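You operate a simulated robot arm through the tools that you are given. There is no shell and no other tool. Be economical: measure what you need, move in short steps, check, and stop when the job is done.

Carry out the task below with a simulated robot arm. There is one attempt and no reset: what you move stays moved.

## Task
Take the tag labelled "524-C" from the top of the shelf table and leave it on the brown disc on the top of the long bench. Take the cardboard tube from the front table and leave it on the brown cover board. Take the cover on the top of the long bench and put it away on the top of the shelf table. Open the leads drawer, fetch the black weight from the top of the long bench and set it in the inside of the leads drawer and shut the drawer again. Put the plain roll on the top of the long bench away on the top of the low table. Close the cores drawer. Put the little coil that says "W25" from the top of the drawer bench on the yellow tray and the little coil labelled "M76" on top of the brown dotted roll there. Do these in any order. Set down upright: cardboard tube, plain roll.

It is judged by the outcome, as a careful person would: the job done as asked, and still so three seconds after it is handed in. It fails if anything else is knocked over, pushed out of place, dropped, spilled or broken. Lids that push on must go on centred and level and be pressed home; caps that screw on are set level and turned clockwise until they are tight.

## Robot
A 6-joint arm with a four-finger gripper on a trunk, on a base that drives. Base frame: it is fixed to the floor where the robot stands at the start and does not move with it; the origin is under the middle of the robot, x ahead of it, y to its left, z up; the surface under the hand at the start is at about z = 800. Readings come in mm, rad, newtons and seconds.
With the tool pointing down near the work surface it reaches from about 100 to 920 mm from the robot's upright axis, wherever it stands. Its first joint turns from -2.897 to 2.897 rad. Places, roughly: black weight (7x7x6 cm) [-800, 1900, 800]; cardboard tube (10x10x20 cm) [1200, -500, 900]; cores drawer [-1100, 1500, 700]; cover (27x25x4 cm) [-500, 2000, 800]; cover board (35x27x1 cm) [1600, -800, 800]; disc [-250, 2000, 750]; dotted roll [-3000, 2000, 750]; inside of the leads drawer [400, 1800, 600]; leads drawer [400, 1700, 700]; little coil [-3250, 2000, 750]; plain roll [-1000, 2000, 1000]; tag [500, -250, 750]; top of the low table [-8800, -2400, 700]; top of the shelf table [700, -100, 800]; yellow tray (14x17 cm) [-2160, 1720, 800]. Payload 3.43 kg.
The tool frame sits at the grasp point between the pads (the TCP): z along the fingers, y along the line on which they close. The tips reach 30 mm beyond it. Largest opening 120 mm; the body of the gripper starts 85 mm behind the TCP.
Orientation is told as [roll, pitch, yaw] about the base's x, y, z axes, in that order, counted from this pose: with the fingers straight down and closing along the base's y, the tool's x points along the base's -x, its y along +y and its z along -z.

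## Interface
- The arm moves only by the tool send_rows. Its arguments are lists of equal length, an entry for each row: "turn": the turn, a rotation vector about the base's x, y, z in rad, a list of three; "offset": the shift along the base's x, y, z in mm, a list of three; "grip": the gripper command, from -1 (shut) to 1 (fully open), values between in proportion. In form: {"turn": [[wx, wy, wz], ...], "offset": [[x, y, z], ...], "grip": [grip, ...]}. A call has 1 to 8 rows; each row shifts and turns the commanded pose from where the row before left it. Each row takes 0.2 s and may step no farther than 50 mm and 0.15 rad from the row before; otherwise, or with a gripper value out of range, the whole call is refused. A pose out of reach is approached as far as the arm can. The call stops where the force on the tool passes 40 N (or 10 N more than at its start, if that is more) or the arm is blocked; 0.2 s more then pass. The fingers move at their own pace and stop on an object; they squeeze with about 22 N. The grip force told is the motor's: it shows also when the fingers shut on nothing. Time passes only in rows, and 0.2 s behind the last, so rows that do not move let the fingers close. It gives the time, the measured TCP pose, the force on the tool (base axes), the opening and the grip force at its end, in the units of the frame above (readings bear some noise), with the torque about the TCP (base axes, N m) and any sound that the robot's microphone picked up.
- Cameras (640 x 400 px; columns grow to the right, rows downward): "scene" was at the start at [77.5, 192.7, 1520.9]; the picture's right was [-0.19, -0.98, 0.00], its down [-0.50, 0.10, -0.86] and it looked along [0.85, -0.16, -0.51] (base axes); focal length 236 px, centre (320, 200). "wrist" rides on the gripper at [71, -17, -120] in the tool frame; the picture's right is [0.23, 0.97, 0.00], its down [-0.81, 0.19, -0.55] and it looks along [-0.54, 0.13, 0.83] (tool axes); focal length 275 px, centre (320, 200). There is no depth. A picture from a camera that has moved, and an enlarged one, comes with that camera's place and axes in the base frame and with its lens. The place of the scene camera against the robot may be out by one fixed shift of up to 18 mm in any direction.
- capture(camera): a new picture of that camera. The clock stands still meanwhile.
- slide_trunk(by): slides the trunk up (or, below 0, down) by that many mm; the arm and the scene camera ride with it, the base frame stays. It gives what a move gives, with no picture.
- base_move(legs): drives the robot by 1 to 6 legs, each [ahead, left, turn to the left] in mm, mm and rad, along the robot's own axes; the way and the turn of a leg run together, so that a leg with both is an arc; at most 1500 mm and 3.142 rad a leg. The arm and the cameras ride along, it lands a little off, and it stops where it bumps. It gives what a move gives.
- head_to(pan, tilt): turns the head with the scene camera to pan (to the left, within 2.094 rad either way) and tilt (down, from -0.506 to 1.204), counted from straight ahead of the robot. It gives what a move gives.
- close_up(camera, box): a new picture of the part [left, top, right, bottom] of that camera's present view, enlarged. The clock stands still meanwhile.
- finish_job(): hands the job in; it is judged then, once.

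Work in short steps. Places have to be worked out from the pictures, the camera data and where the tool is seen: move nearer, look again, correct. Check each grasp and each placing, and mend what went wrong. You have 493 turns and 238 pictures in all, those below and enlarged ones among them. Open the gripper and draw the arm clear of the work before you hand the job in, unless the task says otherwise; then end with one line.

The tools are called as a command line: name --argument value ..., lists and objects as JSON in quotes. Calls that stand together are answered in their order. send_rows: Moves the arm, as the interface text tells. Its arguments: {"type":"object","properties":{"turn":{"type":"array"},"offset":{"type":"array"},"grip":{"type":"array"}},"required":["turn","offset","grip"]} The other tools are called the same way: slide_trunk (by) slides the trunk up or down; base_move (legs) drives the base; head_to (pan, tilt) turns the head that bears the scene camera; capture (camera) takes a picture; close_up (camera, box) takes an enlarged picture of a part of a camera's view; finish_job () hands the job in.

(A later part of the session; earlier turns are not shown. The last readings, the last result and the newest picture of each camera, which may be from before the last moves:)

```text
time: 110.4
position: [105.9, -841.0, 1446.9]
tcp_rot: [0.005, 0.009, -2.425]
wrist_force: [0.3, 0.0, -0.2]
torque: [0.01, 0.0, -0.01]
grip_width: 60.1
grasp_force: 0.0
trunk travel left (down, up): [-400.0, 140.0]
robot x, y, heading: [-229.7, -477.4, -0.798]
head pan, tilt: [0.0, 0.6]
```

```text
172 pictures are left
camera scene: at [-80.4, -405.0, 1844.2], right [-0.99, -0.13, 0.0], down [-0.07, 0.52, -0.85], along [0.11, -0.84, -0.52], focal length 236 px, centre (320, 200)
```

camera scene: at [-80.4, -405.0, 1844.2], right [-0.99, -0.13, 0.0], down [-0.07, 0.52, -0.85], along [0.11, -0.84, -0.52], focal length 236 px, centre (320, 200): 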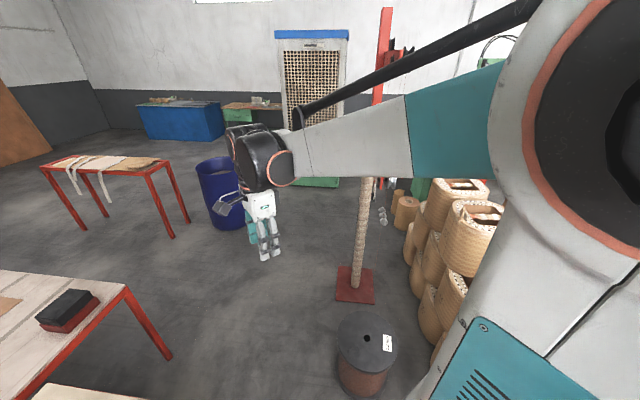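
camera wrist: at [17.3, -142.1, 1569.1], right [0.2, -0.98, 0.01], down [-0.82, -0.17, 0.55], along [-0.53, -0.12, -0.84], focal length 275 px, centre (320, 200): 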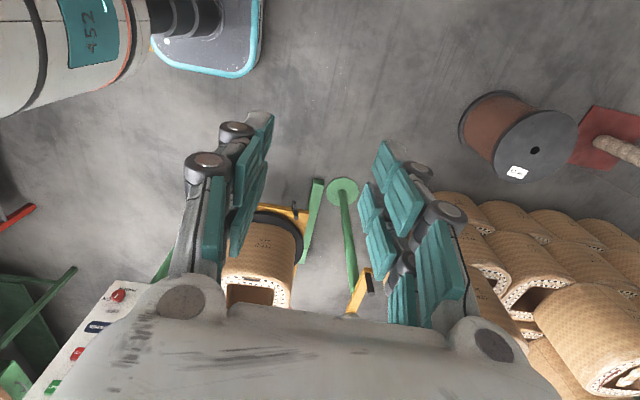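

Front table's right edge is at y≈−1083, corner x≈1040. Drive through the corridor to (520,−1308), square up, and go along to x≈1270.

base_move --legs '[[1118, -43, 0], [0, 0, 0.8]]'

head_to --pan 1.2 --tilt 0.7

capture --camera "scene"

```text
time: 118.4
position: [1036.0, -1350.9, 1447.8]
tcp_rot: [0.003, 0.009, -1.615]
wrist_force: [-0.8, 0.1, 0.1]
torque: [0.04, 0.01, 0.0]
grip_width: 60.3
grasp_force: 0.0
trunk travel left (down, up): [-400.0, 140.0]
robot x, y, heading: [542.1, -1346.7, 0.007]
head pan, tilt: [0.0, 0.6]
```

```text
time: 119.8
position: [1035.4, -1351.7, 1447.8]
tcp_rot: [0.005, 0.009, -1.615]
wrist_force: [0.9, 0.1, -0.2]
torque: [-0.03, -0.01, -0.01]
grip_width: 60.2
grasp_force: 0.0
trunk travel left (down, up): [-400.0, 140.0]
robot x, y, heading: [544.5, -1343.3, 0.01]
head pan, tilt: [1.201, 0.7]
```

```text
171 pictures are left
camera scene: at [602.1, -1189.4, 1844.6], right [-0.59, -0.81, 0.0], down [-0.42, 0.31, -0.85], along [0.69, -0.5, -0.52], focal length 236 px, centre (320, 200)
```

scene: 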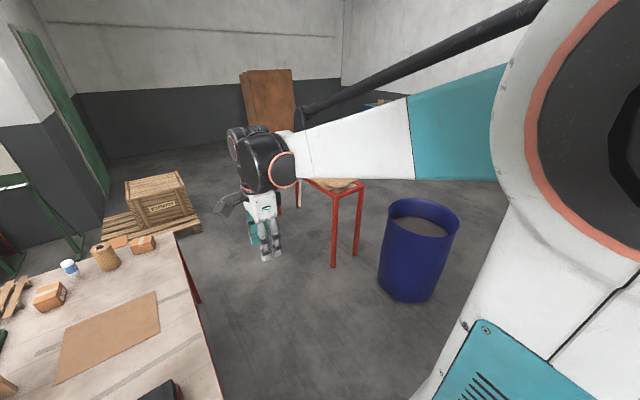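

Clear ahead. Drive on 740 mm alongside the table, then look left at the table top.

base_move --legs '[[730, 20, 0]]'

capture --camera "scene"

```text
time: 122.6
position: [1430.3, -1332.9, 1445.4]
tcp_rot: [0.0, 0.01, -1.515]
wrist_force: [1.3, -1.6, -0.3]
torque: [0.11, 0.04, 0.03]
grip_width: 59.9
grasp_force: 0.0
trunk travel left (down, up): [-400.0, 140.0]
robot x, y, heading: [934.1, -1376.5, 0.112]
head pan, tilt: [1.201, 0.7]
stopped in leg 1: the robot was blocked; the commanded pose is now the measured one
```

```text
170 pictures are left
camera scene: at [981.5, -1216.9, 1843.6], right [-0.49, -0.87, 0.0], down [-0.46, 0.26, -0.85], along [0.74, -0.42, -0.53], focal length 236 px, centre (320, 200)
```

scene: 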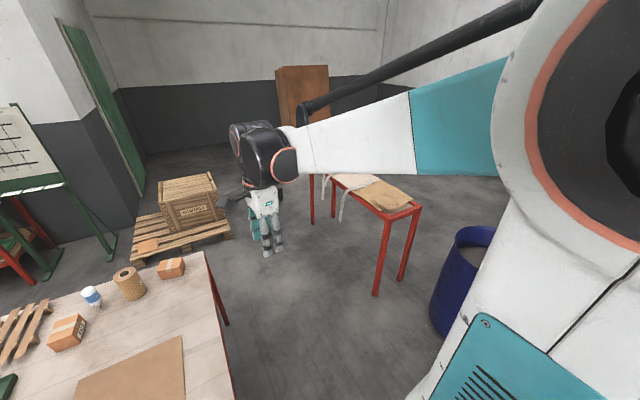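

Blocked by the table's corner leg. I back away sideways, go round wider, then face the table between its legs.

base_move --legs '[[-20, -115, 0], [0, 0, -0.112], [490, 0, 0]]'

capture --camera "scene"

```text
time: 126.8
position: [1909.1, -1501.8, 1446.3]
tcp_rot: [0.003, 0.009, -1.623]
wrist_force: [0.5, 0.0, -0.6]
torque: [0.01, 0.03, -0.01]
grip_width: 60.1
grasp_force: 0.0
trunk travel left (down, up): [-400.0, 140.0]
robot x, y, heading: [1413.6, -1493.9, -0.005]
head pan, tilt: [1.201, 0.7]
```

```text
169 pictures are left
camera scene: at [1475.7, -1336.4, 1842.4], right [-0.6, -0.8, 0.0], down [-0.43, 0.33, -0.84], along [0.67, -0.51, -0.54], focal length 236 px, centre (320, 200)
```

scene: 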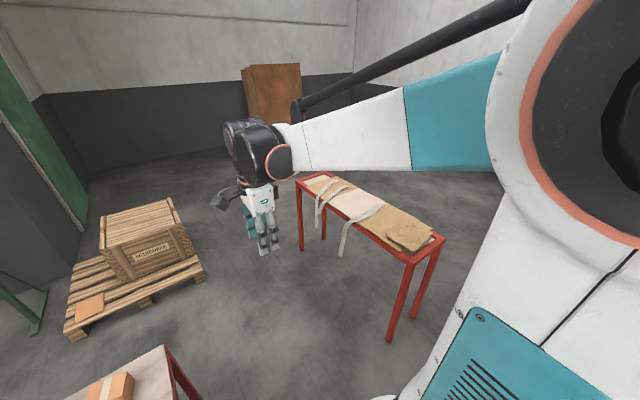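

I turn to face the table, and re-aim the head (it seems to get hindered by the raised arm).

base_move --legs '[[0, 0, 1.575]]'

head_to --pan 0.3 --tilt 0.8

capture --camera "scene"

capture --camera "wrist"

```text
time: 131.0
position: [1425.5, -997.9, 1446.6]
tcp_rot: [0.001, 0.008, -0.057]
wrist_force: [-0.3, -0.3, 0.2]
torque: [-0.01, 0.0, -0.04]
grip_width: 60.0
grasp_force: 0.1
trunk travel left (down, up): [-400.0, 140.0]
robot x, y, heading: [1415.1, -1496.0, 1.567]
head pan, tilt: [1.201, 0.7]
```

```text
time: 132.2
position: [1425.1, -997.7, 1446.3]
tcp_rot: [0.003, 0.008, -0.056]
wrist_force: [0.6, -0.3, -0.2]
torque: [-0.03, 0.02, -0.02]
grip_width: 60.2
grasp_force: 0.0
trunk travel left (down, up): [-400.0, 140.0]
robot x, y, heading: [1415.8, -1492.0, 1.567]
head pan, tilt: [0.3, 0.799]
```

```text
168 pictures are left
camera scene: at [1276.8, -1431.1, 1841.3], right [0.79, -0.61, 0.0], down [-0.34, -0.44, -0.83], along [0.51, 0.66, -0.55], focal length 236 px, centre (320, 200)
```

scene: 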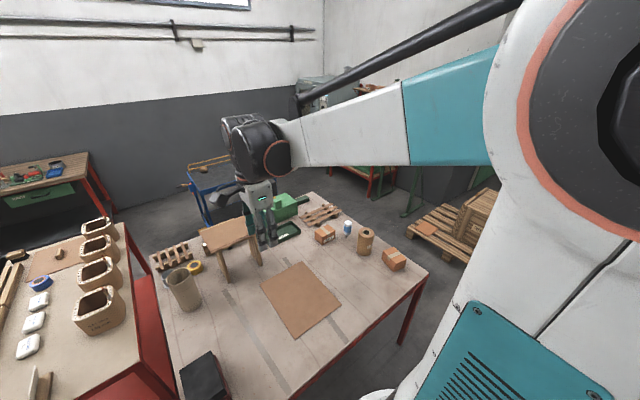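

```text
167 pictures are left
camera wrist: at [1355.0, -1012.4, 1569.0], right [-0.17, 0.98, 0.01], down [0.83, 0.14, 0.55], along [0.54, 0.1, -0.84], focal length 275 px, centre (320, 200)
```

wrist: 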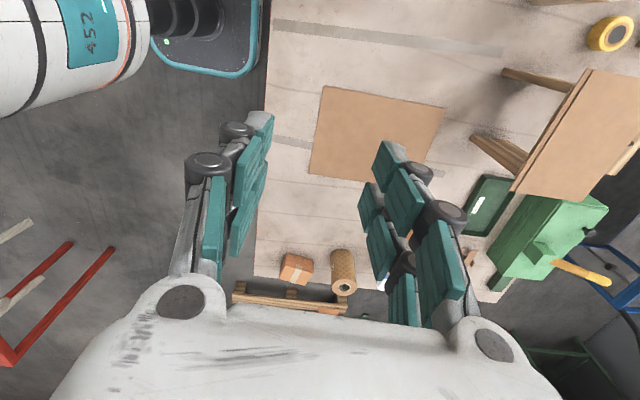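

Overview: the cover board spans x 1495–1750, y −977…−645; the tube stands near (1180,−525). I approach the table front to y≈−1350.

base_move --legs '[[140, 5, 0]]'

slide_trunk --by -250

capture --camera "scene"

```text
time: 133.6
position: [1420.8, -855.0, 1445.5]
tcp_rot: [0.0, 0.008, -0.059]
wrist_force: [-0.9, 0.6, 0.0]
torque: [-0.06, 0.0, 0.02]
grip_width: 59.9
grasp_force: 0.0
trunk travel left (down, up): [-400.0, 140.0]
robot x, y, heading: [1412.8, -1349.8, 1.56]
head pan, tilt: [0.3, 0.799]
```

```text
time: 136.1
position: [1421.8, -857.3, 1196.4]
tcp_rot: [0.005, 0.009, -0.058]
wrist_force: [-0.6, 0.5, -0.4]
torque: [0.02, 0.05, 0.01]
grip_width: 60.0
grasp_force: 0.0
trunk travel left (down, up): [-150.0, 390.0]
robot x, y, heading: [1409.0, -1349.7, 1.564]
head pan, tilt: [0.3, 0.799]
```

```text
166 pictures are left
camera scene: at [1273.0, -1290.3, 1590.6], right [0.79, -0.61, 0.0], down [-0.34, -0.44, -0.83], along [0.51, 0.65, -0.56], focal length 236 px, centre (320, 200)
```

scene: 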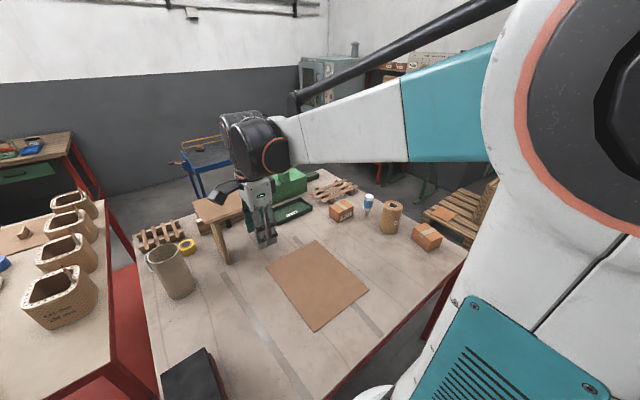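

Now move the hand towards the tube to measure it with the wrist camera.

send_rows --turn '[[0, 0, 0], [0, 0, 0], [0, 0, 0], [0, 0, 0], [0, 0, 0], [0, 0, 0], [0, 0, 0]]' --offset '[[-34, 33, -5], [-34, 33, -5], [-34, 33, -5], [-34, 33, -5], [-34, 33, -5], [-34, 33, -5], [-34, 33, -5]]' --grip '[1, 1, 1, 1, 1, 1, 1]'

send_rows --turn '[[0, 0, 0], [0, 0, 0], [0, 0, 0], [0, 0, 0]]' --offset '[[-34, 33, 0], [-34, 33, 0], [-34, 33, 0], [0, 0, 0]]' --grip '[1, 1, 1, 1]'

capture --camera "wrist"

```text
time: 137.7
position: [1181.7, -624.4, 1161.1]
tcp_rot: [0.004, 0.009, -0.058]
wrist_force: [-0.4, 0.0, -0.9]
torque: [0.01, 0.02, 0.03]
grip_width: 120.0
grasp_force: 0.1
trunk travel left (down, up): [-150.0, 390.0]
robot x, y, heading: [1411.8, -1349.6, 1.56]
head pan, tilt: [0.3, 0.799]
```

```text
time: 138.7
position: [1079.9, -525.8, 1160.9]
tcp_rot: [0.003, 0.008, -0.058]
wrist_force: [-0.7, -0.1, -0.3]
torque: [0.0, -0.01, 0.0]
grip_width: 119.7
grasp_force: 0.1
trunk travel left (down, up): [-150.0, 390.0]
robot x, y, heading: [1409.9, -1353.3, 1.569]
head pan, tilt: [0.3, 0.799]
```

```text
165 pictures are left
camera wrist: at [1010.4, -541.1, 1284.6], right [-0.17, 0.98, 0.01], down [0.83, 0.14, 0.55], along [0.54, 0.1, -0.84], focal length 275 px, centre (320, 200)
```

wrist: 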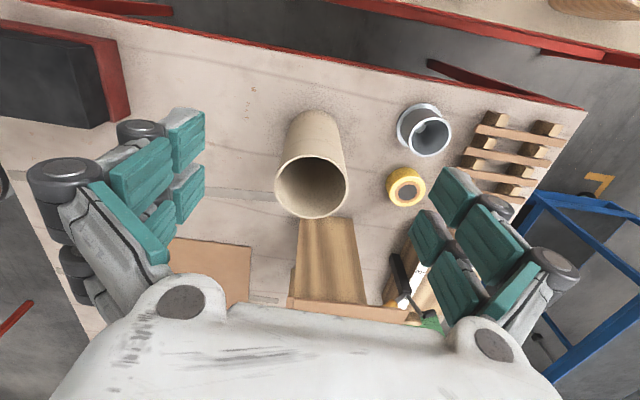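

Tube rim centre near (1177,−521). I move nearer for a second view to fix its height.

send_rows --turn '[[0, 0, 0.029], [0, 0, 0.029], [0, 0, 0]]' --offset '[[30, 3, -30], [30, 2, -30], [0, 0, 0]]' --grip '[1, 1, 1]'

capture --camera "wrist"

```text
time: 139.5
position: [1143.0, -521.4, 1101.7]
tcp_rot: [0.002, 0.008, -0.001]
wrist_force: [-0.1, 1.4, 0.4]
torque: [-0.02, 0.03, 0.03]
grip_width: 120.1
grasp_force: 0.0
trunk travel left (down, up): [-150.0, 390.0]
robot x, y, heading: [1407.8, -1351.7, 1.563]
head pan, tilt: [0.3, 0.799]
```

```text
164 pictures are left
camera wrist: at [1072.9, -540.4, 1223.9], right [-0.23, 0.97, 0.01], down [0.82, 0.19, 0.55], along [0.53, 0.13, -0.84], focal length 275 px, centre (320, 200)
```

wrist: 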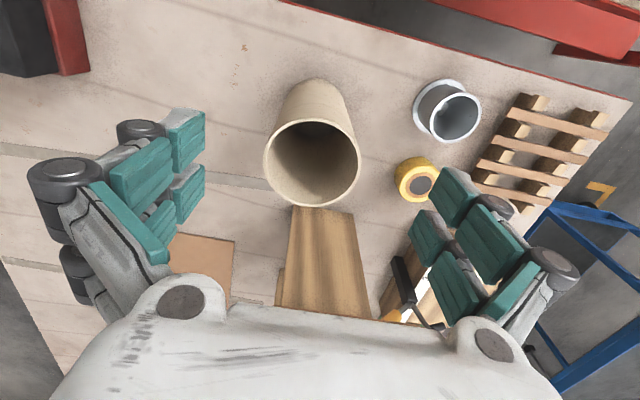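

Triangulated: rim centre (1190,−519.5), top z≈975, diameter ≈96. Move above and descend part way, then check alignment.

send_rows --turn '[[0, 0, 0], [0, 0, 0], [0, 0, 0], [0, 0, 0]]' --offset '[[47, 2, 0], [0, 0, -40], [0, 0, -40], [0, 0, 0]]' --grip '[1, 1, 1, 1]'

capture --camera "wrist"

capture --camera "scene"

```text
time: 140.5
position: [1192.1, -517.7, 1021.2]
tcp_rot: [0.003, 0.008, 0.001]
wrist_force: [0.5, 1.1, -0.1]
torque: [-0.04, -0.01, -0.03]
grip_width: 120.1
grasp_force: 0.0
trunk travel left (down, up): [-150.0, 390.0]
robot x, y, heading: [1408.1, -1352.1, 1.564]
head pan, tilt: [0.3, 0.799]
```

```text
163 pictures are left
camera wrist: at [1122.3, -535.8, 1143.6], right [-0.23, 0.97, 0.01], down [0.82, 0.19, 0.55], along [0.53, 0.13, -0.84], focal length 275 px, centre (320, 200)
```

wrist: 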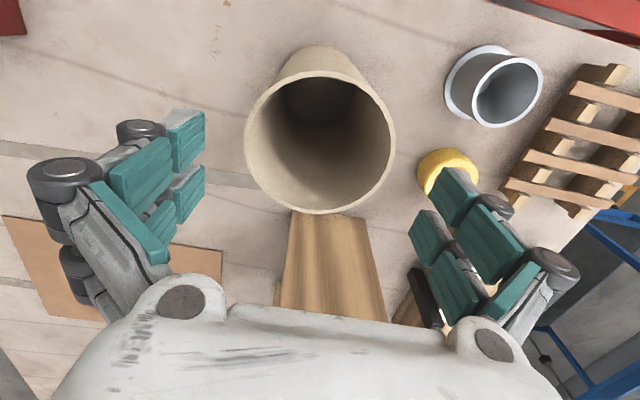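

```text
162 pictures are left
camera scene: at [1195.4, -1282.6, 1573.0], right [0.96, 0.29, 0.0], down [0.21, -0.69, -0.7], along [-0.2, 0.67, -0.72], focal length 236 px, centre (320, 200)
```

scene: 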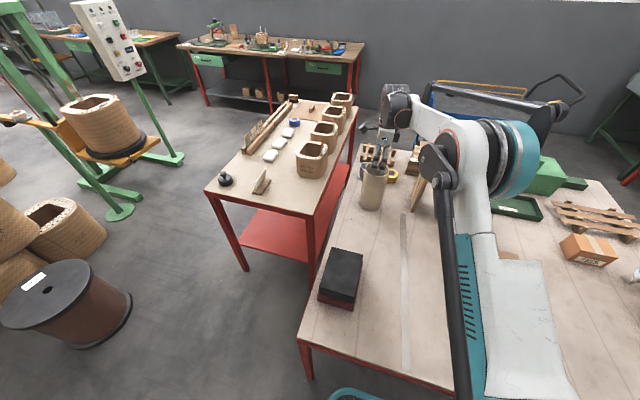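

Rim centre (1187,−520) at z 976. Correct slightly and descend around the tube, then close.

send_rows --turn '[[0, 0, 0], [0, 0, 0], [0, 0, 0], [0, 0, 0], [0, 0, 0], [0, 0, 0]]' --offset '[[-4, -2, -25], [0, 0, -25], [0, 0, -25], [0, 0, 0], [0, 0, 0], [0, 0, 0]]' --grip '[1, 1, 1, 0.3, 0.3, 0.3]'

capture --camera "wrist"

```text
time: 141.9
position: [1185.6, -522.1, 945.9]
tcp_rot: [0.003, 0.009, -0.001]
wrist_force: [0.4, -1.0, 1.8]
torque: [-0.32, -0.18, -0.04]
grip_width: 94.4
grasp_force: 22.0
trunk travel left (down, up): [-150.0, 390.0]
robot x, y, heading: [1410.0, -1348.7, 1.56]
head pan, tilt: [0.3, 0.799]
```

```text
161 pictures are left
camera wrist: at [1116.0, -540.6, 1068.4], right [-0.23, 0.97, 0.01], down [0.82, 0.19, 0.55], along [0.53, 0.13, -0.84], focal length 275 px, centre (320, 200)
```

wrist: 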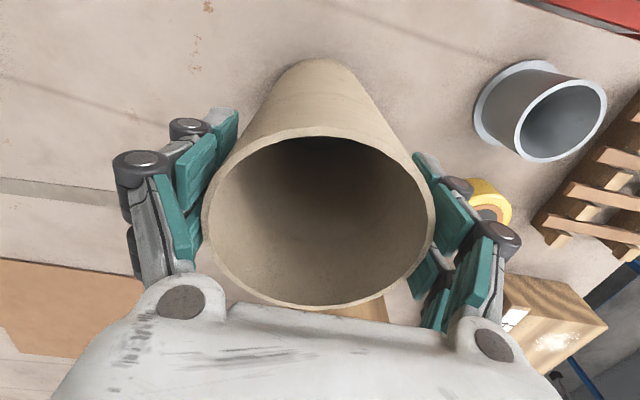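

Gripped at 94 mm. Lift and check the load.

send_rows --turn '[[0, 0, 0], [0, 0, 0], [0, 0, 0], [0, 0, 0]]' --offset '[[0, 0, 10], [0, 0, 25], [0, 0, 40], [0, 0, 40]]' --grip '[0.3, 0.3, 0.3, 0.3]'

capture --camera "scene"

```text
time: 142.9
position: [1186.4, -519.4, 1061.7]
tcp_rot: [0.003, 0.008, 0.0]
wrist_force: [-1.0, 0.5, -1.3]
torque: [0.01, 0.02, -0.01]
grip_width: 94.7
grasp_force: 21.6
trunk travel left (down, up): [-150.0, 390.0]
robot x, y, heading: [1410.5, -1349.7, 1.562]
head pan, tilt: [0.3, 0.799]
```

```text
160 pictures are left
camera scene: at [1195.2, -1282.9, 1573.0], right [0.96, 0.29, 0.0], down [0.21, -0.69, -0.7], along [-0.2, 0.67, -0.72], focal length 236 px, centre (320, 200)
```

scene: 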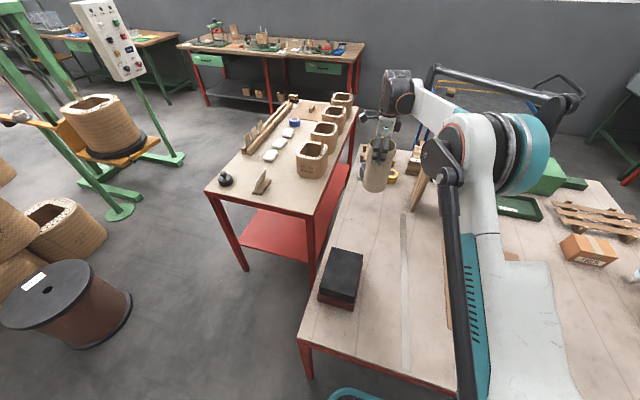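

Tube held. Carry it over to the cover board's centre (1622,−811).

send_rows --turn '[[0, 0, 0], [0, 0, 0], [0, 0, 0], [0, 0, 0], [0, 0, 0], [0, 0, 0]]' --offset '[[10, -35, 20], [39, -26, 0], [39, -26, 0], [39, -26, 0], [39, -26, 0], [39, -26, 0]]' --grip '[0.3, 0.3, 0.3, 0.3, 0.3, 0.3]'

send_rows --turn '[[0, 0, 0], [0, 0, 0], [0, 0, 0], [0, 0, 0], [0, 0, 0], [0, 0, 0], [0, 0, 0]]' --offset '[[39, -24, 0], [39, -22, 0], [39, -21, 0], [38, -20, 0], [38, -20, 0], [38, -19, 0], [0, 0, 0]]' --grip '[0.3, 0.3, 0.3, 0.3, 0.3, 0.3, 0.3]'

capture --camera "wrist"

capture --camera "scene"

```text
time: 144.3
position: [1391.5, -685.8, 1083.4]
tcp_rot: [0.004, 0.01, 0.0]
wrist_force: [-0.1, 0.0, -1.2]
torque: [0.01, -0.01, -0.01]
grip_width: 94.4
grasp_force: 22.3
trunk travel left (down, up): [-150.0, 390.0]
robot x, y, heading: [1409.3, -1356.4, 1.569]
head pan, tilt: [0.3, 0.799]
```

```text
time: 145.9
position: [1620.8, -814.9, 1081.5]
tcp_rot: [0.004, 0.011, 0.0]
wrist_force: [0.2, -1.5, -2.1]
torque: [0.0, 0.01, -0.01]
grip_width: 94.3
grasp_force: 22.4
trunk travel left (down, up): [-150.0, 390.0]
robot x, y, heading: [1409.5, -1352.3, 1.565]
head pan, tilt: [0.3, 0.799]
```

```text
159 pictures are left
camera wrist: at [1551.8, -833.4, 1203.3], right [-0.23, 0.97, 0.01], down [0.82, 0.19, 0.55], along [0.53, 0.13, -0.84], focal length 275 px, centre (320, 200)
```

wrist: 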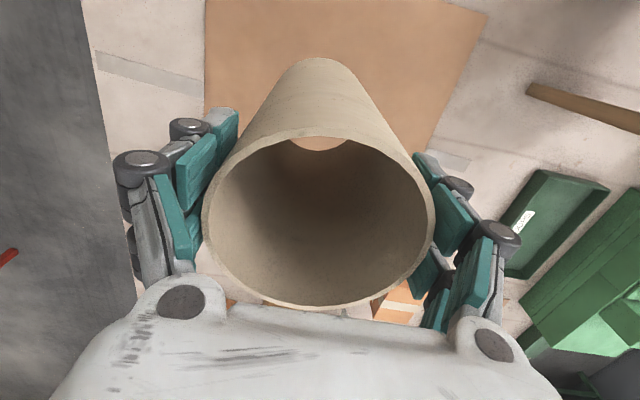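

```text
158 pictures are left
camera scene: at [1195.8, -1283.0, 1573.0], right [0.96, 0.29, 0.0], down [0.21, -0.69, -0.7], along [-0.2, 0.67, -0.72], focal length 236 px, centre (320, 200)
```

scene: 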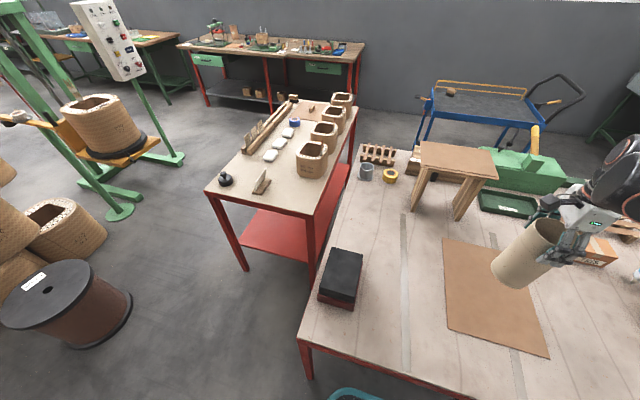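

Over the board (its y-centre ≈ −800). Adjust and lower.

send_rows --turn '[[0, 0, 0], [0, 0, 0], [0, 0, 0], [0, 0, 0], [0, 0, 0], [0, 0, 0], [0, 0, 0], [0, 0, 0]]' --offset '[[0, 12, -30], [0, 0, -40], [0, 0, -35], [0, 0, -10], [0, 0, -4], [0, 0, -3], [0, 0, -3], [0, 0, -3]]' --grip '[0.3, 0.3, 0.3, 0.3, 0.3, 0.3, 0.3, 0.3]'

capture --camera "scene"

```text
time: 147.7
position: [1621.9, -800.7, 953.2]
tcp_rot: [0.003, 0.008, 0.0]
wrist_force: [-0.1, 0.0, -2.4]
torque: [0.0, -0.02, 0.02]
grip_width: 94.5
grasp_force: 22.3
trunk travel left (down, up): [-150.0, 390.0]
robot x, y, heading: [1412.3, -1351.7, 1.567]
head pan, tilt: [0.3, 0.799]
```

```text
157 pictures are left
camera scene: at [1195.4, -1282.8, 1572.9], right [0.96, 0.29, 0.0], down [0.21, -0.69, -0.7], along [-0.2, 0.67, -0.72], focal length 236 px, centre (320, 200)
```

scene: 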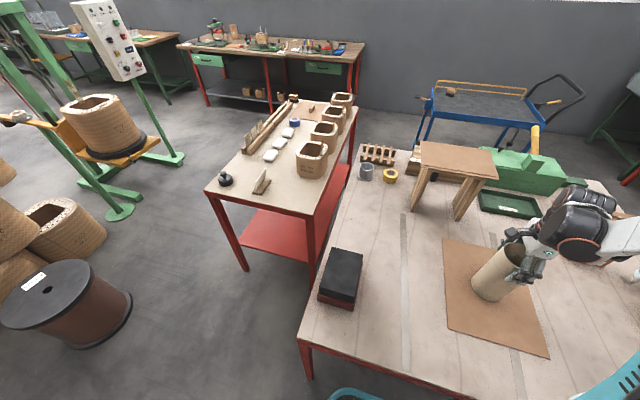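

send_rows --turn '[[0, 0, 0], [0, 0, 0], [0, 0, 0], [0, 0, 0]]' --offset '[[0, 0, -2], [0, 0, -2], [0, 0, -2], [0, 0, -2]]' --grip '[0.3, 0.3, 0.3, 0.3]'

close_up --camera "scene" --box '[430, 210, 590, 310]'

```text
time: 148.7
position: [1621.3, -800.0, 947.3]
tcp_rot: [0.005, 0.008, 0.002]
wrist_force: [0.6, 4.7, 15.9]
torque: [0.18, -0.13, -0.07]
grip_width: 94.9
grasp_force: 22.0
trunk travel left (down, up): [-150.0, 390.0]
robot x, y, heading: [1406.4, -1352.4, 1.568]
head pan, tilt: [0.3, 0.799]
```

```text
4.00 times, centred on (510, 260) of scene
camera zoom: at [1195.0, -1283.5, 1573.0], right [0.96, 0.29, 0.0], down [0.21, -0.69, -0.7], along [-0.2, 0.67, -0.72], focal length 943 px, centre (-440, -40)
```

zoom: 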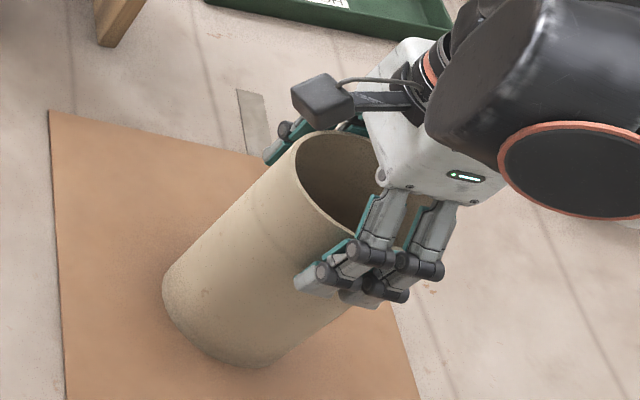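

Contact at 16 N with the tube upright. Release, rise straight up and check.

send_rows --turn '[[0, 0, 0], [0, 0, 0], [0, 0, 0], [0, 0, 0], [0, 0, 0], [0, 0, 0]]' --offset '[[0, 0, 1], [0, 0, 0], [0, 0, 0], [0, 0, 40], [0, 0, 45], [0, 0, 45]]' --grip '[0.6, 1, 1, 1, 1, 1]'

capture --camera "scene"

capture --camera "wrist"

```text
time: 150.1
position: [1621.9, -802.1, 1075.2]
tcp_rot: [0.005, 0.01, 0.001]
wrist_force: [1.0, 0.3, 0.2]
torque: [0.01, 0.0, 0.01]
grip_width: 120.2
grasp_force: 0.1
trunk travel left (down, up): [-150.0, 390.0]
robot x, y, heading: [1409.8, -1350.5, 1.561]
head pan, tilt: [0.3, 0.799]
```

```text
155 pictures are left
camera scene: at [1195.3, -1283.1, 1573.0], right [0.96, 0.29, 0.0], down [0.21, -0.69, -0.7], along [-0.2, 0.67, -0.72], focal length 236 px, centre (320, 200)
```

scene: 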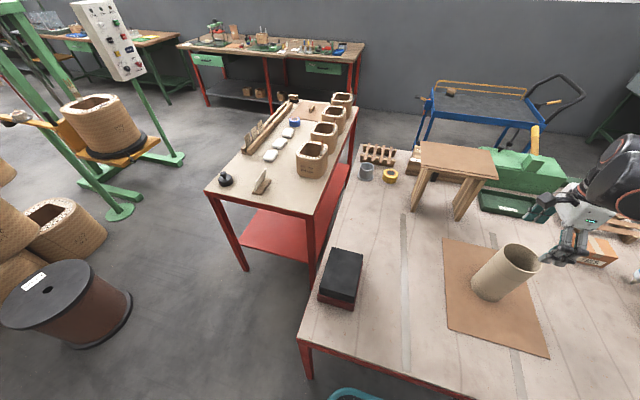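

```text
154 pictures are left
camera wrist: at [1552.4, -821.3, 1197.6], right [-0.23, 0.97, 0.01], down [0.82, 0.19, 0.55], along [0.53, 0.13, -0.84], focal length 275 px, centre (320, 200)
```

wrist: 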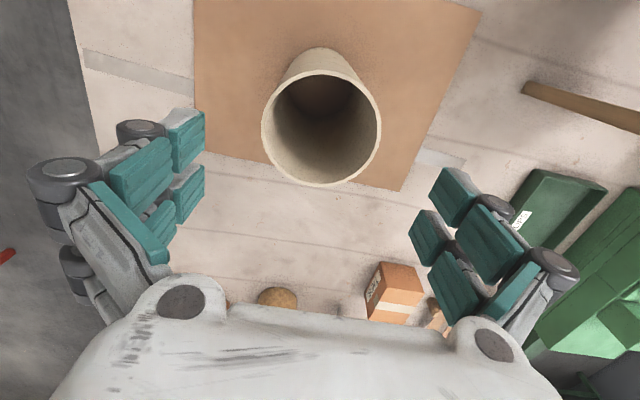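

The tube stands upright on the cover board. Now back to the long bench for the leads drawer: raise and retract the arm, then drive back through the corridor.

send_rows --turn '[[0, 0, 0], [0, 0, 0], [0, 0, 0], [0, 0, 0], [0, 0, 0], [0, 0, 0], [0, 0, 0]]' --offset '[[0, 0, 45], [0, 0, 45], [-35, -15, 30], [-45, -15, 0], [-45, -15, 0], [-45, -15, 0], [-42, -15, 0]]' --grip '[0, 0, 0, 0, 0, 0, 0]'

base_move --legs '[[-145, 0, 0], [0, 880, 0], [180, 0, 0], [0, 0, 0.745]]'

capture --camera "scene"

```text
time: 151.7
position: [1408.9, -874.0, 1198.8]
tcp_rot: [0.004, 0.009, 0.002]
wrist_force: [-0.4, -0.8, -0.4]
torque: [0.0, -0.04, 0.02]
grip_width: 59.9
grasp_force: 0.1
trunk travel left (down, up): [-150.0, 390.0]
robot x, y, heading: [1412.4, -1349.7, 1.565]
head pan, tilt: [0.3, 0.799]
```

```text
time: 160.2
position: [234.0, -956.9, 1198.8]
tcp_rot: [0.003, 0.009, 0.728]
wrist_force: [0.1, 0.0, -1.3]
torque: [-0.01, 0.04, 0.01]
grip_width: 60.2
grasp_force: 0.1
trunk travel left (down, up): [-150.0, 390.0]
robot x, y, heading: [552.8, -1315.1, 2.291]
head pan, tilt: [0.3, 0.799]
```

```text
153 pictures are left
camera scene: at [355.3, -1408.4, 1572.9], right [0.52, 0.85, 0.0], down [0.61, -0.37, -0.7], along [-0.59, 0.36, -0.72], focal length 236 px, centre (320, 200)
```

scene: 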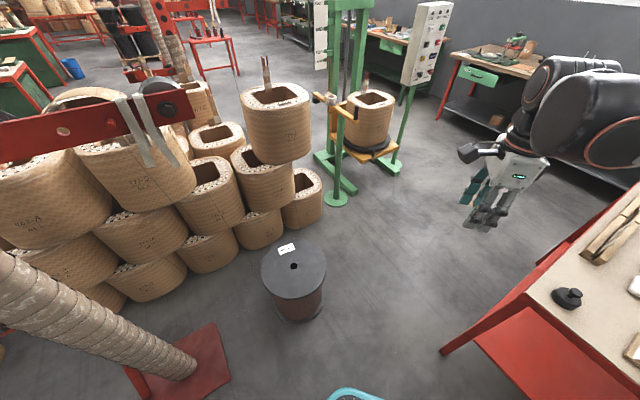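

Now through the corridor and on to the leads drawer front, at about (400, 780).

base_move --legs '[[1122, -22, 0], [0, 0, -0.72]]'

base_move --legs '[[1230, 0, 0], [0, -560, 0]]'

head_to --pan 0.0 --tilt 0.6

capture --camera "scene"

```text
time: 167.8
position: [-153.6, -5.5, 1198.7]
tcp_rot: [0.003, 0.009, 0.002]
wrist_force: [-1.0, -1.1, 0.1]
torque: [-0.01, 0.0, 0.02]
grip_width: 60.0
grasp_force: 0.1
trunk travel left (down, up): [-150.0, 390.0]
robot x, y, heading: [-149.9, -477.7, 1.564]
head pan, tilt: [0.3, 0.799]
```

```text
time: 176.6
position: [357.1, 1207.1, 1198.7]
tcp_rot: [0.003, 0.01, 0.053]
wrist_force: [0.8, -0.4, 0.2]
torque: [0.0, 0.0, -0.01]
grip_width: 60.2
grasp_force: 0.1
trunk travel left (down, up): [-150.0, 390.0]
robot x, y, heading: [384.6, 727.5, 1.618]
head pan, tilt: [0.3, 0.799]
```

```text
time: 177.4
position: [356.5, 1206.4, 1198.0]
tcp_rot: [0.004, 0.008, 0.056]
wrist_force: [0.1, -0.3, -0.3]
torque: [0.0, -0.02, -0.02]
grip_width: 60.0
grasp_force: 0.2
trunk travel left (down, up): [-150.0, 390.0]
robot x, y, heading: [385.6, 728.8, 1.619]
head pan, tilt: [0.0, 0.6]
```

```text
152 pictures are left
camera scene: at [188.3, 799.0, 1589.8], right [1.0, 0.05, 0.0], down [0.03, -0.56, -0.82], along [-0.04, 0.82, -0.57], focal length 236 px, centre (320, 200)
```

scene: 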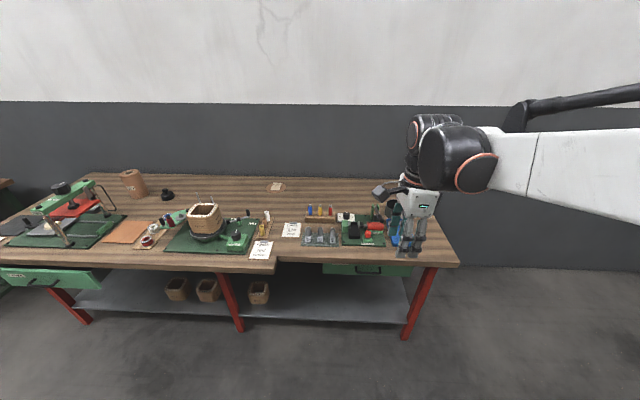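

At the drawer front. Lower the trunk and tilt the hand forward (fingers closing vertically) to approach the handle.

slide_trunk --by -150

send_rows --turn '[[0, 0, -0.056], [0.15, 0, 0], [0.15, 0, 0], [0.15, 0, 0], [0.15, 0, 0], [0.15, 0, 0], [0.15, 0, 0], [0.15, 0, 0]]' --offset '[[10, 0, -40], [10, 0, -40], [0, 0, -40], [0, 0, -40], [0, 0, -40], [0, 0, 0], [0, 0, 0], [0, 0, 0]]' --grip '[0, 0, 0, 0, 0, 0, 0, 0]'

send_rows --turn '[[0.15, 0, 0], [0.1, 0, 0], [0, 0, 0]]' --offset '[[0, 0, 0], [0, 0, 0], [0, 0, 0]]' --grip '[0, 0, 0]'

capture --camera "wrist"

capture --camera "scene"

```text
time: 179.1
position: [356.2, 1207.8, 1049.3]
tcp_rot: [0.003, 0.009, 0.056]
wrist_force: [0.4, -0.5, 0.0]
torque: [0.01, 0.02, -0.05]
grip_width: 59.9
grasp_force: 0.0
trunk travel left (down, up): [0.0, 540.0]
robot x, y, heading: [379.2, 728.2, 1.62]
head pan, tilt: [0.0, 0.6]
```

```text
time: 180.9
position: [375.8, 1223.0, 929.5]
tcp_rot: [1.052, 0.006, 0.006]
wrist_force: [-0.3, 0.3, -0.1]
torque: [-0.01, -0.01, 0.04]
grip_width: 60.0
grasp_force: 0.0
out of reach, approached as far as the arm can: row 6, 7, 8
trunk travel left (down, up): [0.0, 540.0]
robot x, y, heading: [383.2, 729.9, 1.616]
head pan, tilt: [0.0, 0.6]
```

```text
time: 181.7
position: [376.4, 1230.4, 988.8]
tcp_rot: [1.301, 0.006, 0.008]
wrist_force: [-0.5, 0.0, -0.1]
torque: [0.0, -0.01, -0.02]
grip_width: 60.1
grasp_force: 0.1
out of reach, approached as far as the arm can: row 1, 2
trunk travel left (down, up): [0.0, 540.0]
robot x, y, heading: [382.8, 728.8, 1.614]
head pan, tilt: [0.0, 0.6]
```

```text
151 pictures are left
camera wrist: at [306.2, 1106.5, 1005.2], right [-0.23, 0.26, 0.94], down [0.82, -0.48, 0.33], along [0.53, 0.84, -0.1], focal length 275 px, centre (320, 200)
```

wrist: 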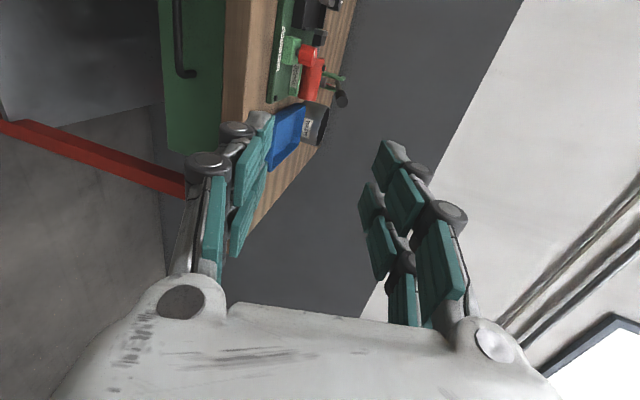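

```text
150 pictures are left
camera scene: at [188.4, 798.9, 1439.8], right [1.0, 0.05, 0.0], down [0.03, -0.56, -0.83], along [-0.04, 0.82, -0.56], focal length 236 px, centre (320, 200)
```

scene: 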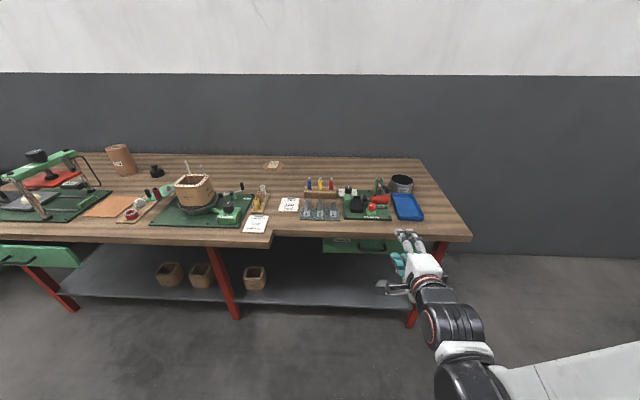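

The low handle can't be reached head-on, but approaching from the side (arm alongside the bench, tool pointing sideways) should suit. I untilt, and reposition the robot to face +x at about (−300, 1150).

send_rows --turn '[[-0.15, 0, 0], [-0.15, 0, 0], [-0.15, 0, 0], [-0.15, 0, 0], [-0.15, 0, 0], [-0.15, 0, 0], [-0.15, 0, 0], [-0.15, 0, 0]]' --offset '[[0, 0, 20], [0, 0, 20], [0, 0, 20], [0, -20, 20], [0, -20, 0], [0, -20, 0], [0, -20, 0], [0, -20, 0]]' --grip '[0, 0, 0, 0, 0, 0, 0, 0]'

base_move --legs '[[150, 0, 0], [0, 0, -1.616], [-680, 250, 0]]'

head_to --pan 0.5 --tilt 0.7

send_rows --turn '[[-0.1, 0, 0], [0, 0, 0.15], [0, 0, 0.15], [0, 0, 0.15], [0, 0, 0.15], [0, 0, 0.15], [0, 0, 0.15], [0, 0, 0.15]]' --offset '[[0, 0, 0], [0, 0, 0], [0, 0, 0], [0, 0, 0], [0, 0, 0], [0, 0, 0], [0, 0, 0], [0, 0, 0]]' --grip '[0, 0, 0, 0, 0, 0, 0, 0]'

capture --camera "scene"

```text
time: 183.5
position: [375.8, 1128.5, 1068.2]
tcp_rot: [0.101, 0.009, -0.001]
wrist_force: [0.4, -0.4, 0.6]
torque: [-0.01, 0.01, 0.01]
grip_width: 59.9
grasp_force: 0.1
trunk travel left (down, up): [0.0, 540.0]
robot x, y, heading: [382.7, 731.3, 1.619]
head pan, tilt: [0.0, 0.6]
```

```text
time: 192.3
position: [109.4, 1112.4, 1069.2]
tcp_rot: [0.102, 0.011, -1.63]
wrist_force: [0.3, 0.2, 0.0]
torque: [0.02, 0.02, 0.03]
grip_width: 60.3
grasp_force: 0.1
trunk travel left (down, up): [0.0, 540.0]
robot x, y, heading: [-293.6, 1125.9, -0.005]
head pan, tilt: [0.0, 0.6]
```

```text
time: 193.2
position: [108.7, 1111.2, 1070.1]
tcp_rot: [0.102, 0.012, -1.628]
wrist_force: [-0.1, -0.5, 0.2]
torque: [0.0, -0.01, 0.03]
grip_width: 60.0
grasp_force: 0.0
trunk travel left (down, up): [0.0, 540.0]
robot x, y, heading: [-294.4, 1126.1, -0.01]
head pan, tilt: [0.499, 0.7]
```

```text
time: 195.0
position: [108.6, 1111.1, 1068.9]
tcp_rot: [0.11, -0.09, -0.575]
wrist_force: [-0.6, 0.2, -0.3]
torque: [-0.03, 0.01, 0.0]
grip_width: 59.9
grasp_force: 0.1
trunk travel left (down, up): [0.0, 540.0]
robot x, y, heading: [-289.5, 1124.9, -0.012]
head pan, tilt: [0.499, 0.7]
```

```text
149 pictures are left
camera scene: at [-225.4, 1376.7, 1431.2], right [0.47, -0.88, 0.0], down [-0.57, -0.3, -0.76], along [0.67, 0.36, -0.64], focal length 236 px, centre (320, 200)
```

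scene: 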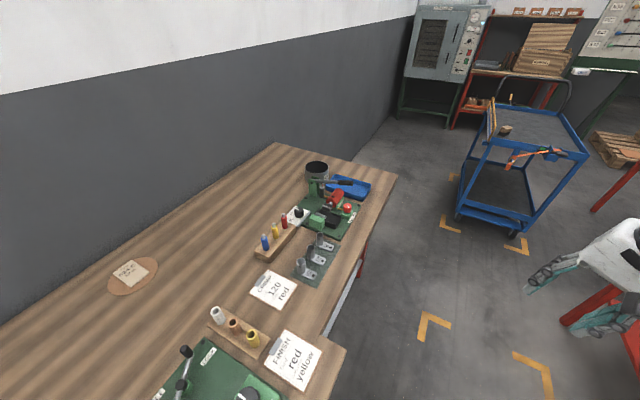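

Square up the hand's yaw, then tilt about x so that the fingers point towards the bench (+y).

send_rows --turn '[[0, 0, 0.15], [0, 0, 0.15], [0, 0, 0.15], [0, 0, 0.125], [0, 0.09, 0], [0.15, 0, 0], [0.15, 0, 0], [0.15, 0, 0]]' --offset '[[20, 0, 0], [20, 0, 0], [20, 0, 0], [20, 0, 0], [20, 0, 0], [20, 0, 0], [20, 0, 0], [20, 0, 0]]' --grip '[0, 0, 0, 0, 0, 0, 0, 0]'

send_rows --turn '[[0.15, 0, 0], [0.15, 0, 0], [0.15, 0, 0], [0.15, 0, 0], [0.15, 0, 0], [0.15, 0, 0], [0.04, 0, 0], [0, 0, 0]]' --offset '[[0, 20, -20], [0, 20, -20], [0, 20, -20], [0, 20, -20], [0, 0, -40], [0, 0, -40], [0, 0, -40], [0, 0, 0]]' --grip '[0, 0, 0, 0, 0, 0, 0, 0]'

capture --camera "wrist"

capture --camera "scene"

```text
time: 196.8
position: [268.6, 1112.7, 1069.7]
tcp_rot: [0.562, 0.001, -0.003]
wrist_force: [-0.6, 0.0, -0.4]
torque: [0.0, -0.06, 0.02]
grip_width: 60.1
grasp_force: 0.1
trunk travel left (down, up): [0.0, 540.0]
robot x, y, heading: [-295.3, 1130.5, -0.008]
head pan, tilt: [0.499, 0.7]
```

```text
time: 198.6
position: [268.4, 1188.8, 870.8]
tcp_rot: [1.499, 0.005, -0.001]
wrist_force: [-0.1, -0.4, -0.7]
torque: [0.0, 0.01, 0.01]
grip_width: 59.9
grasp_force: 0.0
trunk travel left (down, up): [0.0, 540.0]
robot x, y, heading: [-291.6, 1125.3, -0.01]
head pan, tilt: [0.499, 0.7]
```

```text
148 pictures are left
camera wrist: at [197.5, 1066.8, 863.8], right [-0.23, 0.07, 0.97], down [0.81, -0.54, 0.23], along [0.54, 0.84, 0.07], focal length 275 px, centre (320, 200)
```

wrist: 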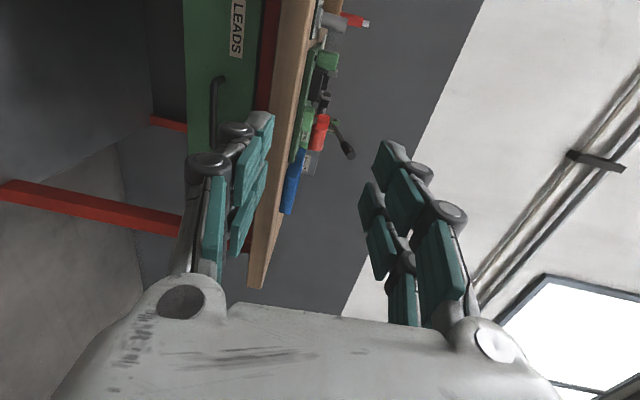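

```text
147 pictures are left
camera scene: at [-224.8, 1376.5, 1431.2], right [0.47, -0.88, 0.0], down [-0.57, -0.3, -0.76], along [0.67, 0.36, -0.64], focal length 236 px, centre (320, 200)
```

scene: 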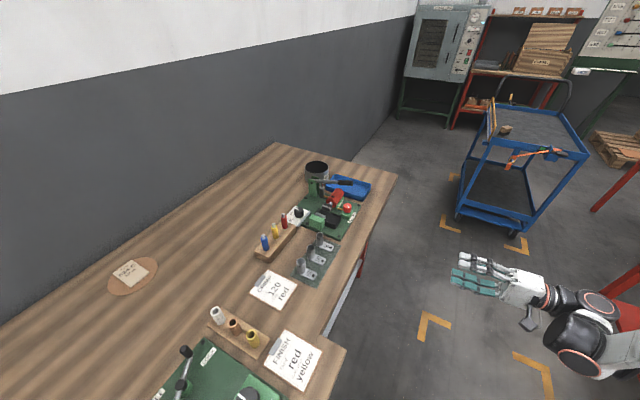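

This side configuration works. Lower to handle height and look again.

send_rows --turn '[[0, 0, 0], [0, 0, 0], [0, 0, 0], [0, 0, 0], [0, 0, 0]]' --offset '[[10, 0, -40], [10, 0, -40], [10, 0, -40], [10, 0, -40], [10, 0, -10]]' --grip '[0, 0, 0, 0, 0]'

capture --camera "wrist"

```text
time: 199.8
position: [320.0, 1189.4, 698.9]
tcp_rot: [1.498, 0.005, 0.0]
wrist_force: [0.5, -0.4, -0.4]
torque: [0.01, 0.0, -0.02]
grip_width: 60.0
grasp_force: 0.1
trunk travel left (down, up): [0.0, 540.0]
robot x, y, heading: [-287.1, 1123.5, -0.011]
head pan, tilt: [0.499, 0.7]
```

```text
146 pictures are left
camera wrist: at [249.7, 1067.3, 692.7], right [-0.23, 0.07, 0.97], down [0.81, -0.54, 0.23], along [0.54, 0.84, 0.06], focal length 275 px, centre (320, 200)
```

wrist: 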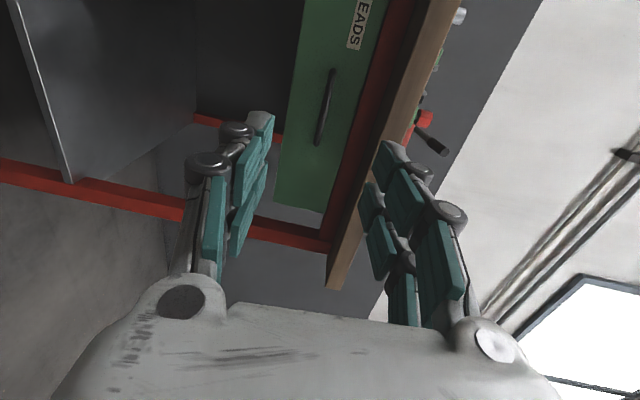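

Handle triangulated: bar centre (380, 1552, 692). Approach along +y.

send_rows --turn '[[0, 0, 0], [0, 0, 0], [0, 0, 0], [0, 0, 0], [0, 0, 0], [0, 0, 0], [0, 0, 0], [0, 0, 0]]' --offset '[[15, 40, -1], [15, 42, -1], [10, 44, -1], [10, 44, -1], [5, 44, -1], [5, 44, 0], [0, 30, 0], [0, 0, 0]]' --grip '[0, 0, 0, 0, 0, 0, 0, 0]'

capture --camera "wrist"

```text
time: 201.6
position: [376.2, 1480.3, 693.7]
tcp_rot: [1.499, 0.004, -0.001]
wrist_force: [0.3, 0.6, 0.3]
torque: [0.02, 0.04, -0.01]
grip_width: 60.1
grasp_force: 0.0
trunk travel left (down, up): [0.0, 540.0]
robot x, y, heading: [-294.0, 1125.3, -0.009]
head pan, tilt: [0.499, 0.7]
```

```text
145 pictures are left
camera wrist: at [306.2, 1357.6, 687.4], right [-0.23, 0.07, 0.97], down [0.81, -0.54, 0.23], along [0.54, 0.84, 0.06], focal length 275 px, centre (320, 200)
```

wrist: 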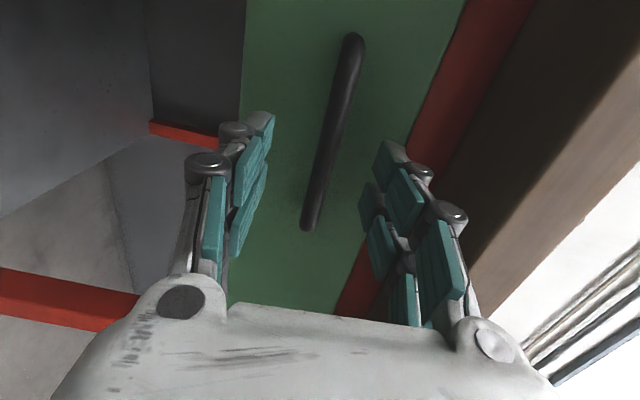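

send_rows --turn '[[0, 0, 0], [0, 0, 0], [0, 0, 0]]' --offset '[[3, 20, 1.5], [3, 20, 1], [0, 0, 0]]' --grip '[0, 0, 0]'

capture --camera "wrist"

```text
time: 202.2
position: [379.9, 1506.8, 697.3]
tcp_rot: [1.503, 0.005, -0.002]
wrist_force: [-7.5, -13.5, 3.8]
torque: [0.6, -0.24, 0.23]
grip_width: 65.0
grasp_force: 3.2
trunk travel left (down, up): [0.0, 540.0]
robot x, y, heading: [-291.8, 1124.1, -0.005]
head pan, tilt: [0.499, 0.7]
stopped in row 2: the force on the tool passed its limit at 51 N (the readings are from after the stop); the commanded pose is now the measured one
```

```text
144 pictures are left
camera wrist: at [309.3, 1384.4, 690.2], right [-0.23, 0.07, 0.97], down [0.81, -0.54, 0.23], along [0.54, 0.84, 0.07], focal length 275 px, centre (320, 200)
```

wrist: 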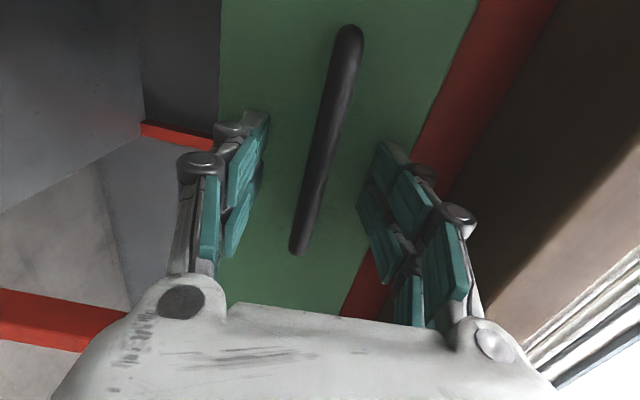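

The tips touched the drawer face (y≈1537), so the bar lies right at the grasp point. Back off 4 mm and close.

send_rows --turn '[[0, 0, 0], [0, 0, 0], [0, 0, 0], [0, 0, 0]]' --offset '[[0, -5, 0], [0, 0, 0], [0, 0, 0], [0, 0, 0]]' --grip '[0, -1, -1, -1]'

capture --camera "wrist"

```text
time: 203.2
position: [379.8, 1505.7, 693.8]
tcp_rot: [1.497, 0.004, -0.001]
wrist_force: [-7.5, 1.3, -29.3]
torque: [0.0, -0.93, -0.46]
grip_width: 9.1
grasp_force: 42.3
trunk travel left (down, up): [0.0, 540.0]
robot x, y, heading: [-291.5, 1127.0, -0.009]
head pan, tilt: [0.499, 0.7]
```

```text
143 pictures are left
camera wrist: at [309.4, 1382.7, 687.1], right [-0.23, 0.07, 0.97], down [0.81, -0.54, 0.23], along [0.54, 0.84, 0.06], focal length 275 px, centre (320, 200)
```

wrist: 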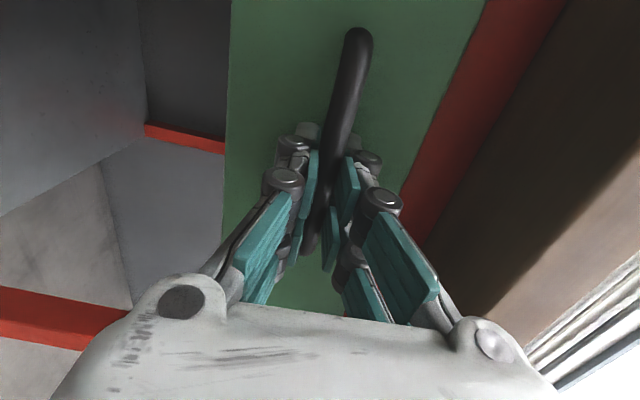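

Handle gripped; the tool's being pulled down slightly, so I lower it 3 mm to relax.

send_rows --turn '[[0, 0, 0], [0, 0, 0]]' --offset '[[0, 0, -3], [0, 0, 0]]' --grip '[-1, -1]'

```text
time: 203.8
position: [380.0, 1504.7, 693.8]
tcp_rot: [1.502, 0.002, 0.001]
wrist_force: [-4.7, 1.8, -6.8]
torque: [-0.02, -0.56, 0.56]
grip_width: 9.3
grasp_force: 42.6
trunk travel left (down, up): [0.0, 540.0]
robot x, y, heading: [-290.7, 1127.8, -0.01]
head pan, tilt: [0.499, 0.7]
```

Relaxed. Pull the drawer open with the arm along −y.

send_rows --turn '[[0, 0, 0], [0, 0, 0], [0, 0, 0], [0, 0, 0], [0, 0, 0]]' --offset '[[0, -10, 0], [0, -20, 0], [0, -25, 0], [0, -25, 0], [0, -25, 0]]' --grip '[-1, -1, -1, -1, -1]'

capture --camera "wrist"

```text
time: 205.0
position: [379.9, 1396.8, 693.8]
tcp_rot: [1.502, 0.003, -0.001]
wrist_force: [-8.6, 0.0, 17.8]
torque: [0.09, -0.09, -0.46]
grip_width: 9.2
grasp_force: 42.8
trunk travel left (down, up): [0.0, 540.0]
robot x, y, heading: [-291.1, 1125.0, -0.015]
head pan, tilt: [0.499, 0.7]
```

```text
142 pictures are left
camera wrist: at [309.2, 1274.2, 686.2], right [-0.23, 0.07, 0.97], down [0.81, -0.54, 0.23], along [0.54, 0.84, 0.07], focal length 275 px, centre (320, 200)
```

wrist: 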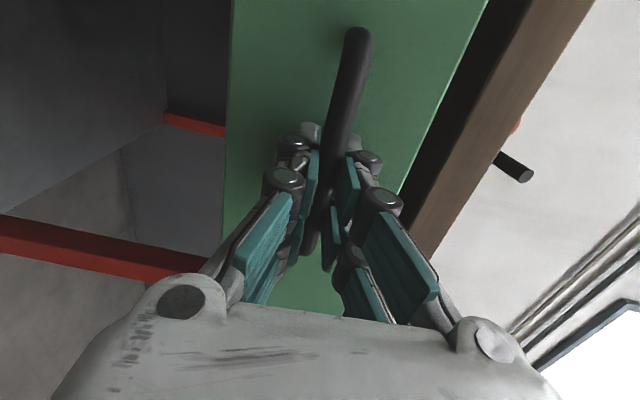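

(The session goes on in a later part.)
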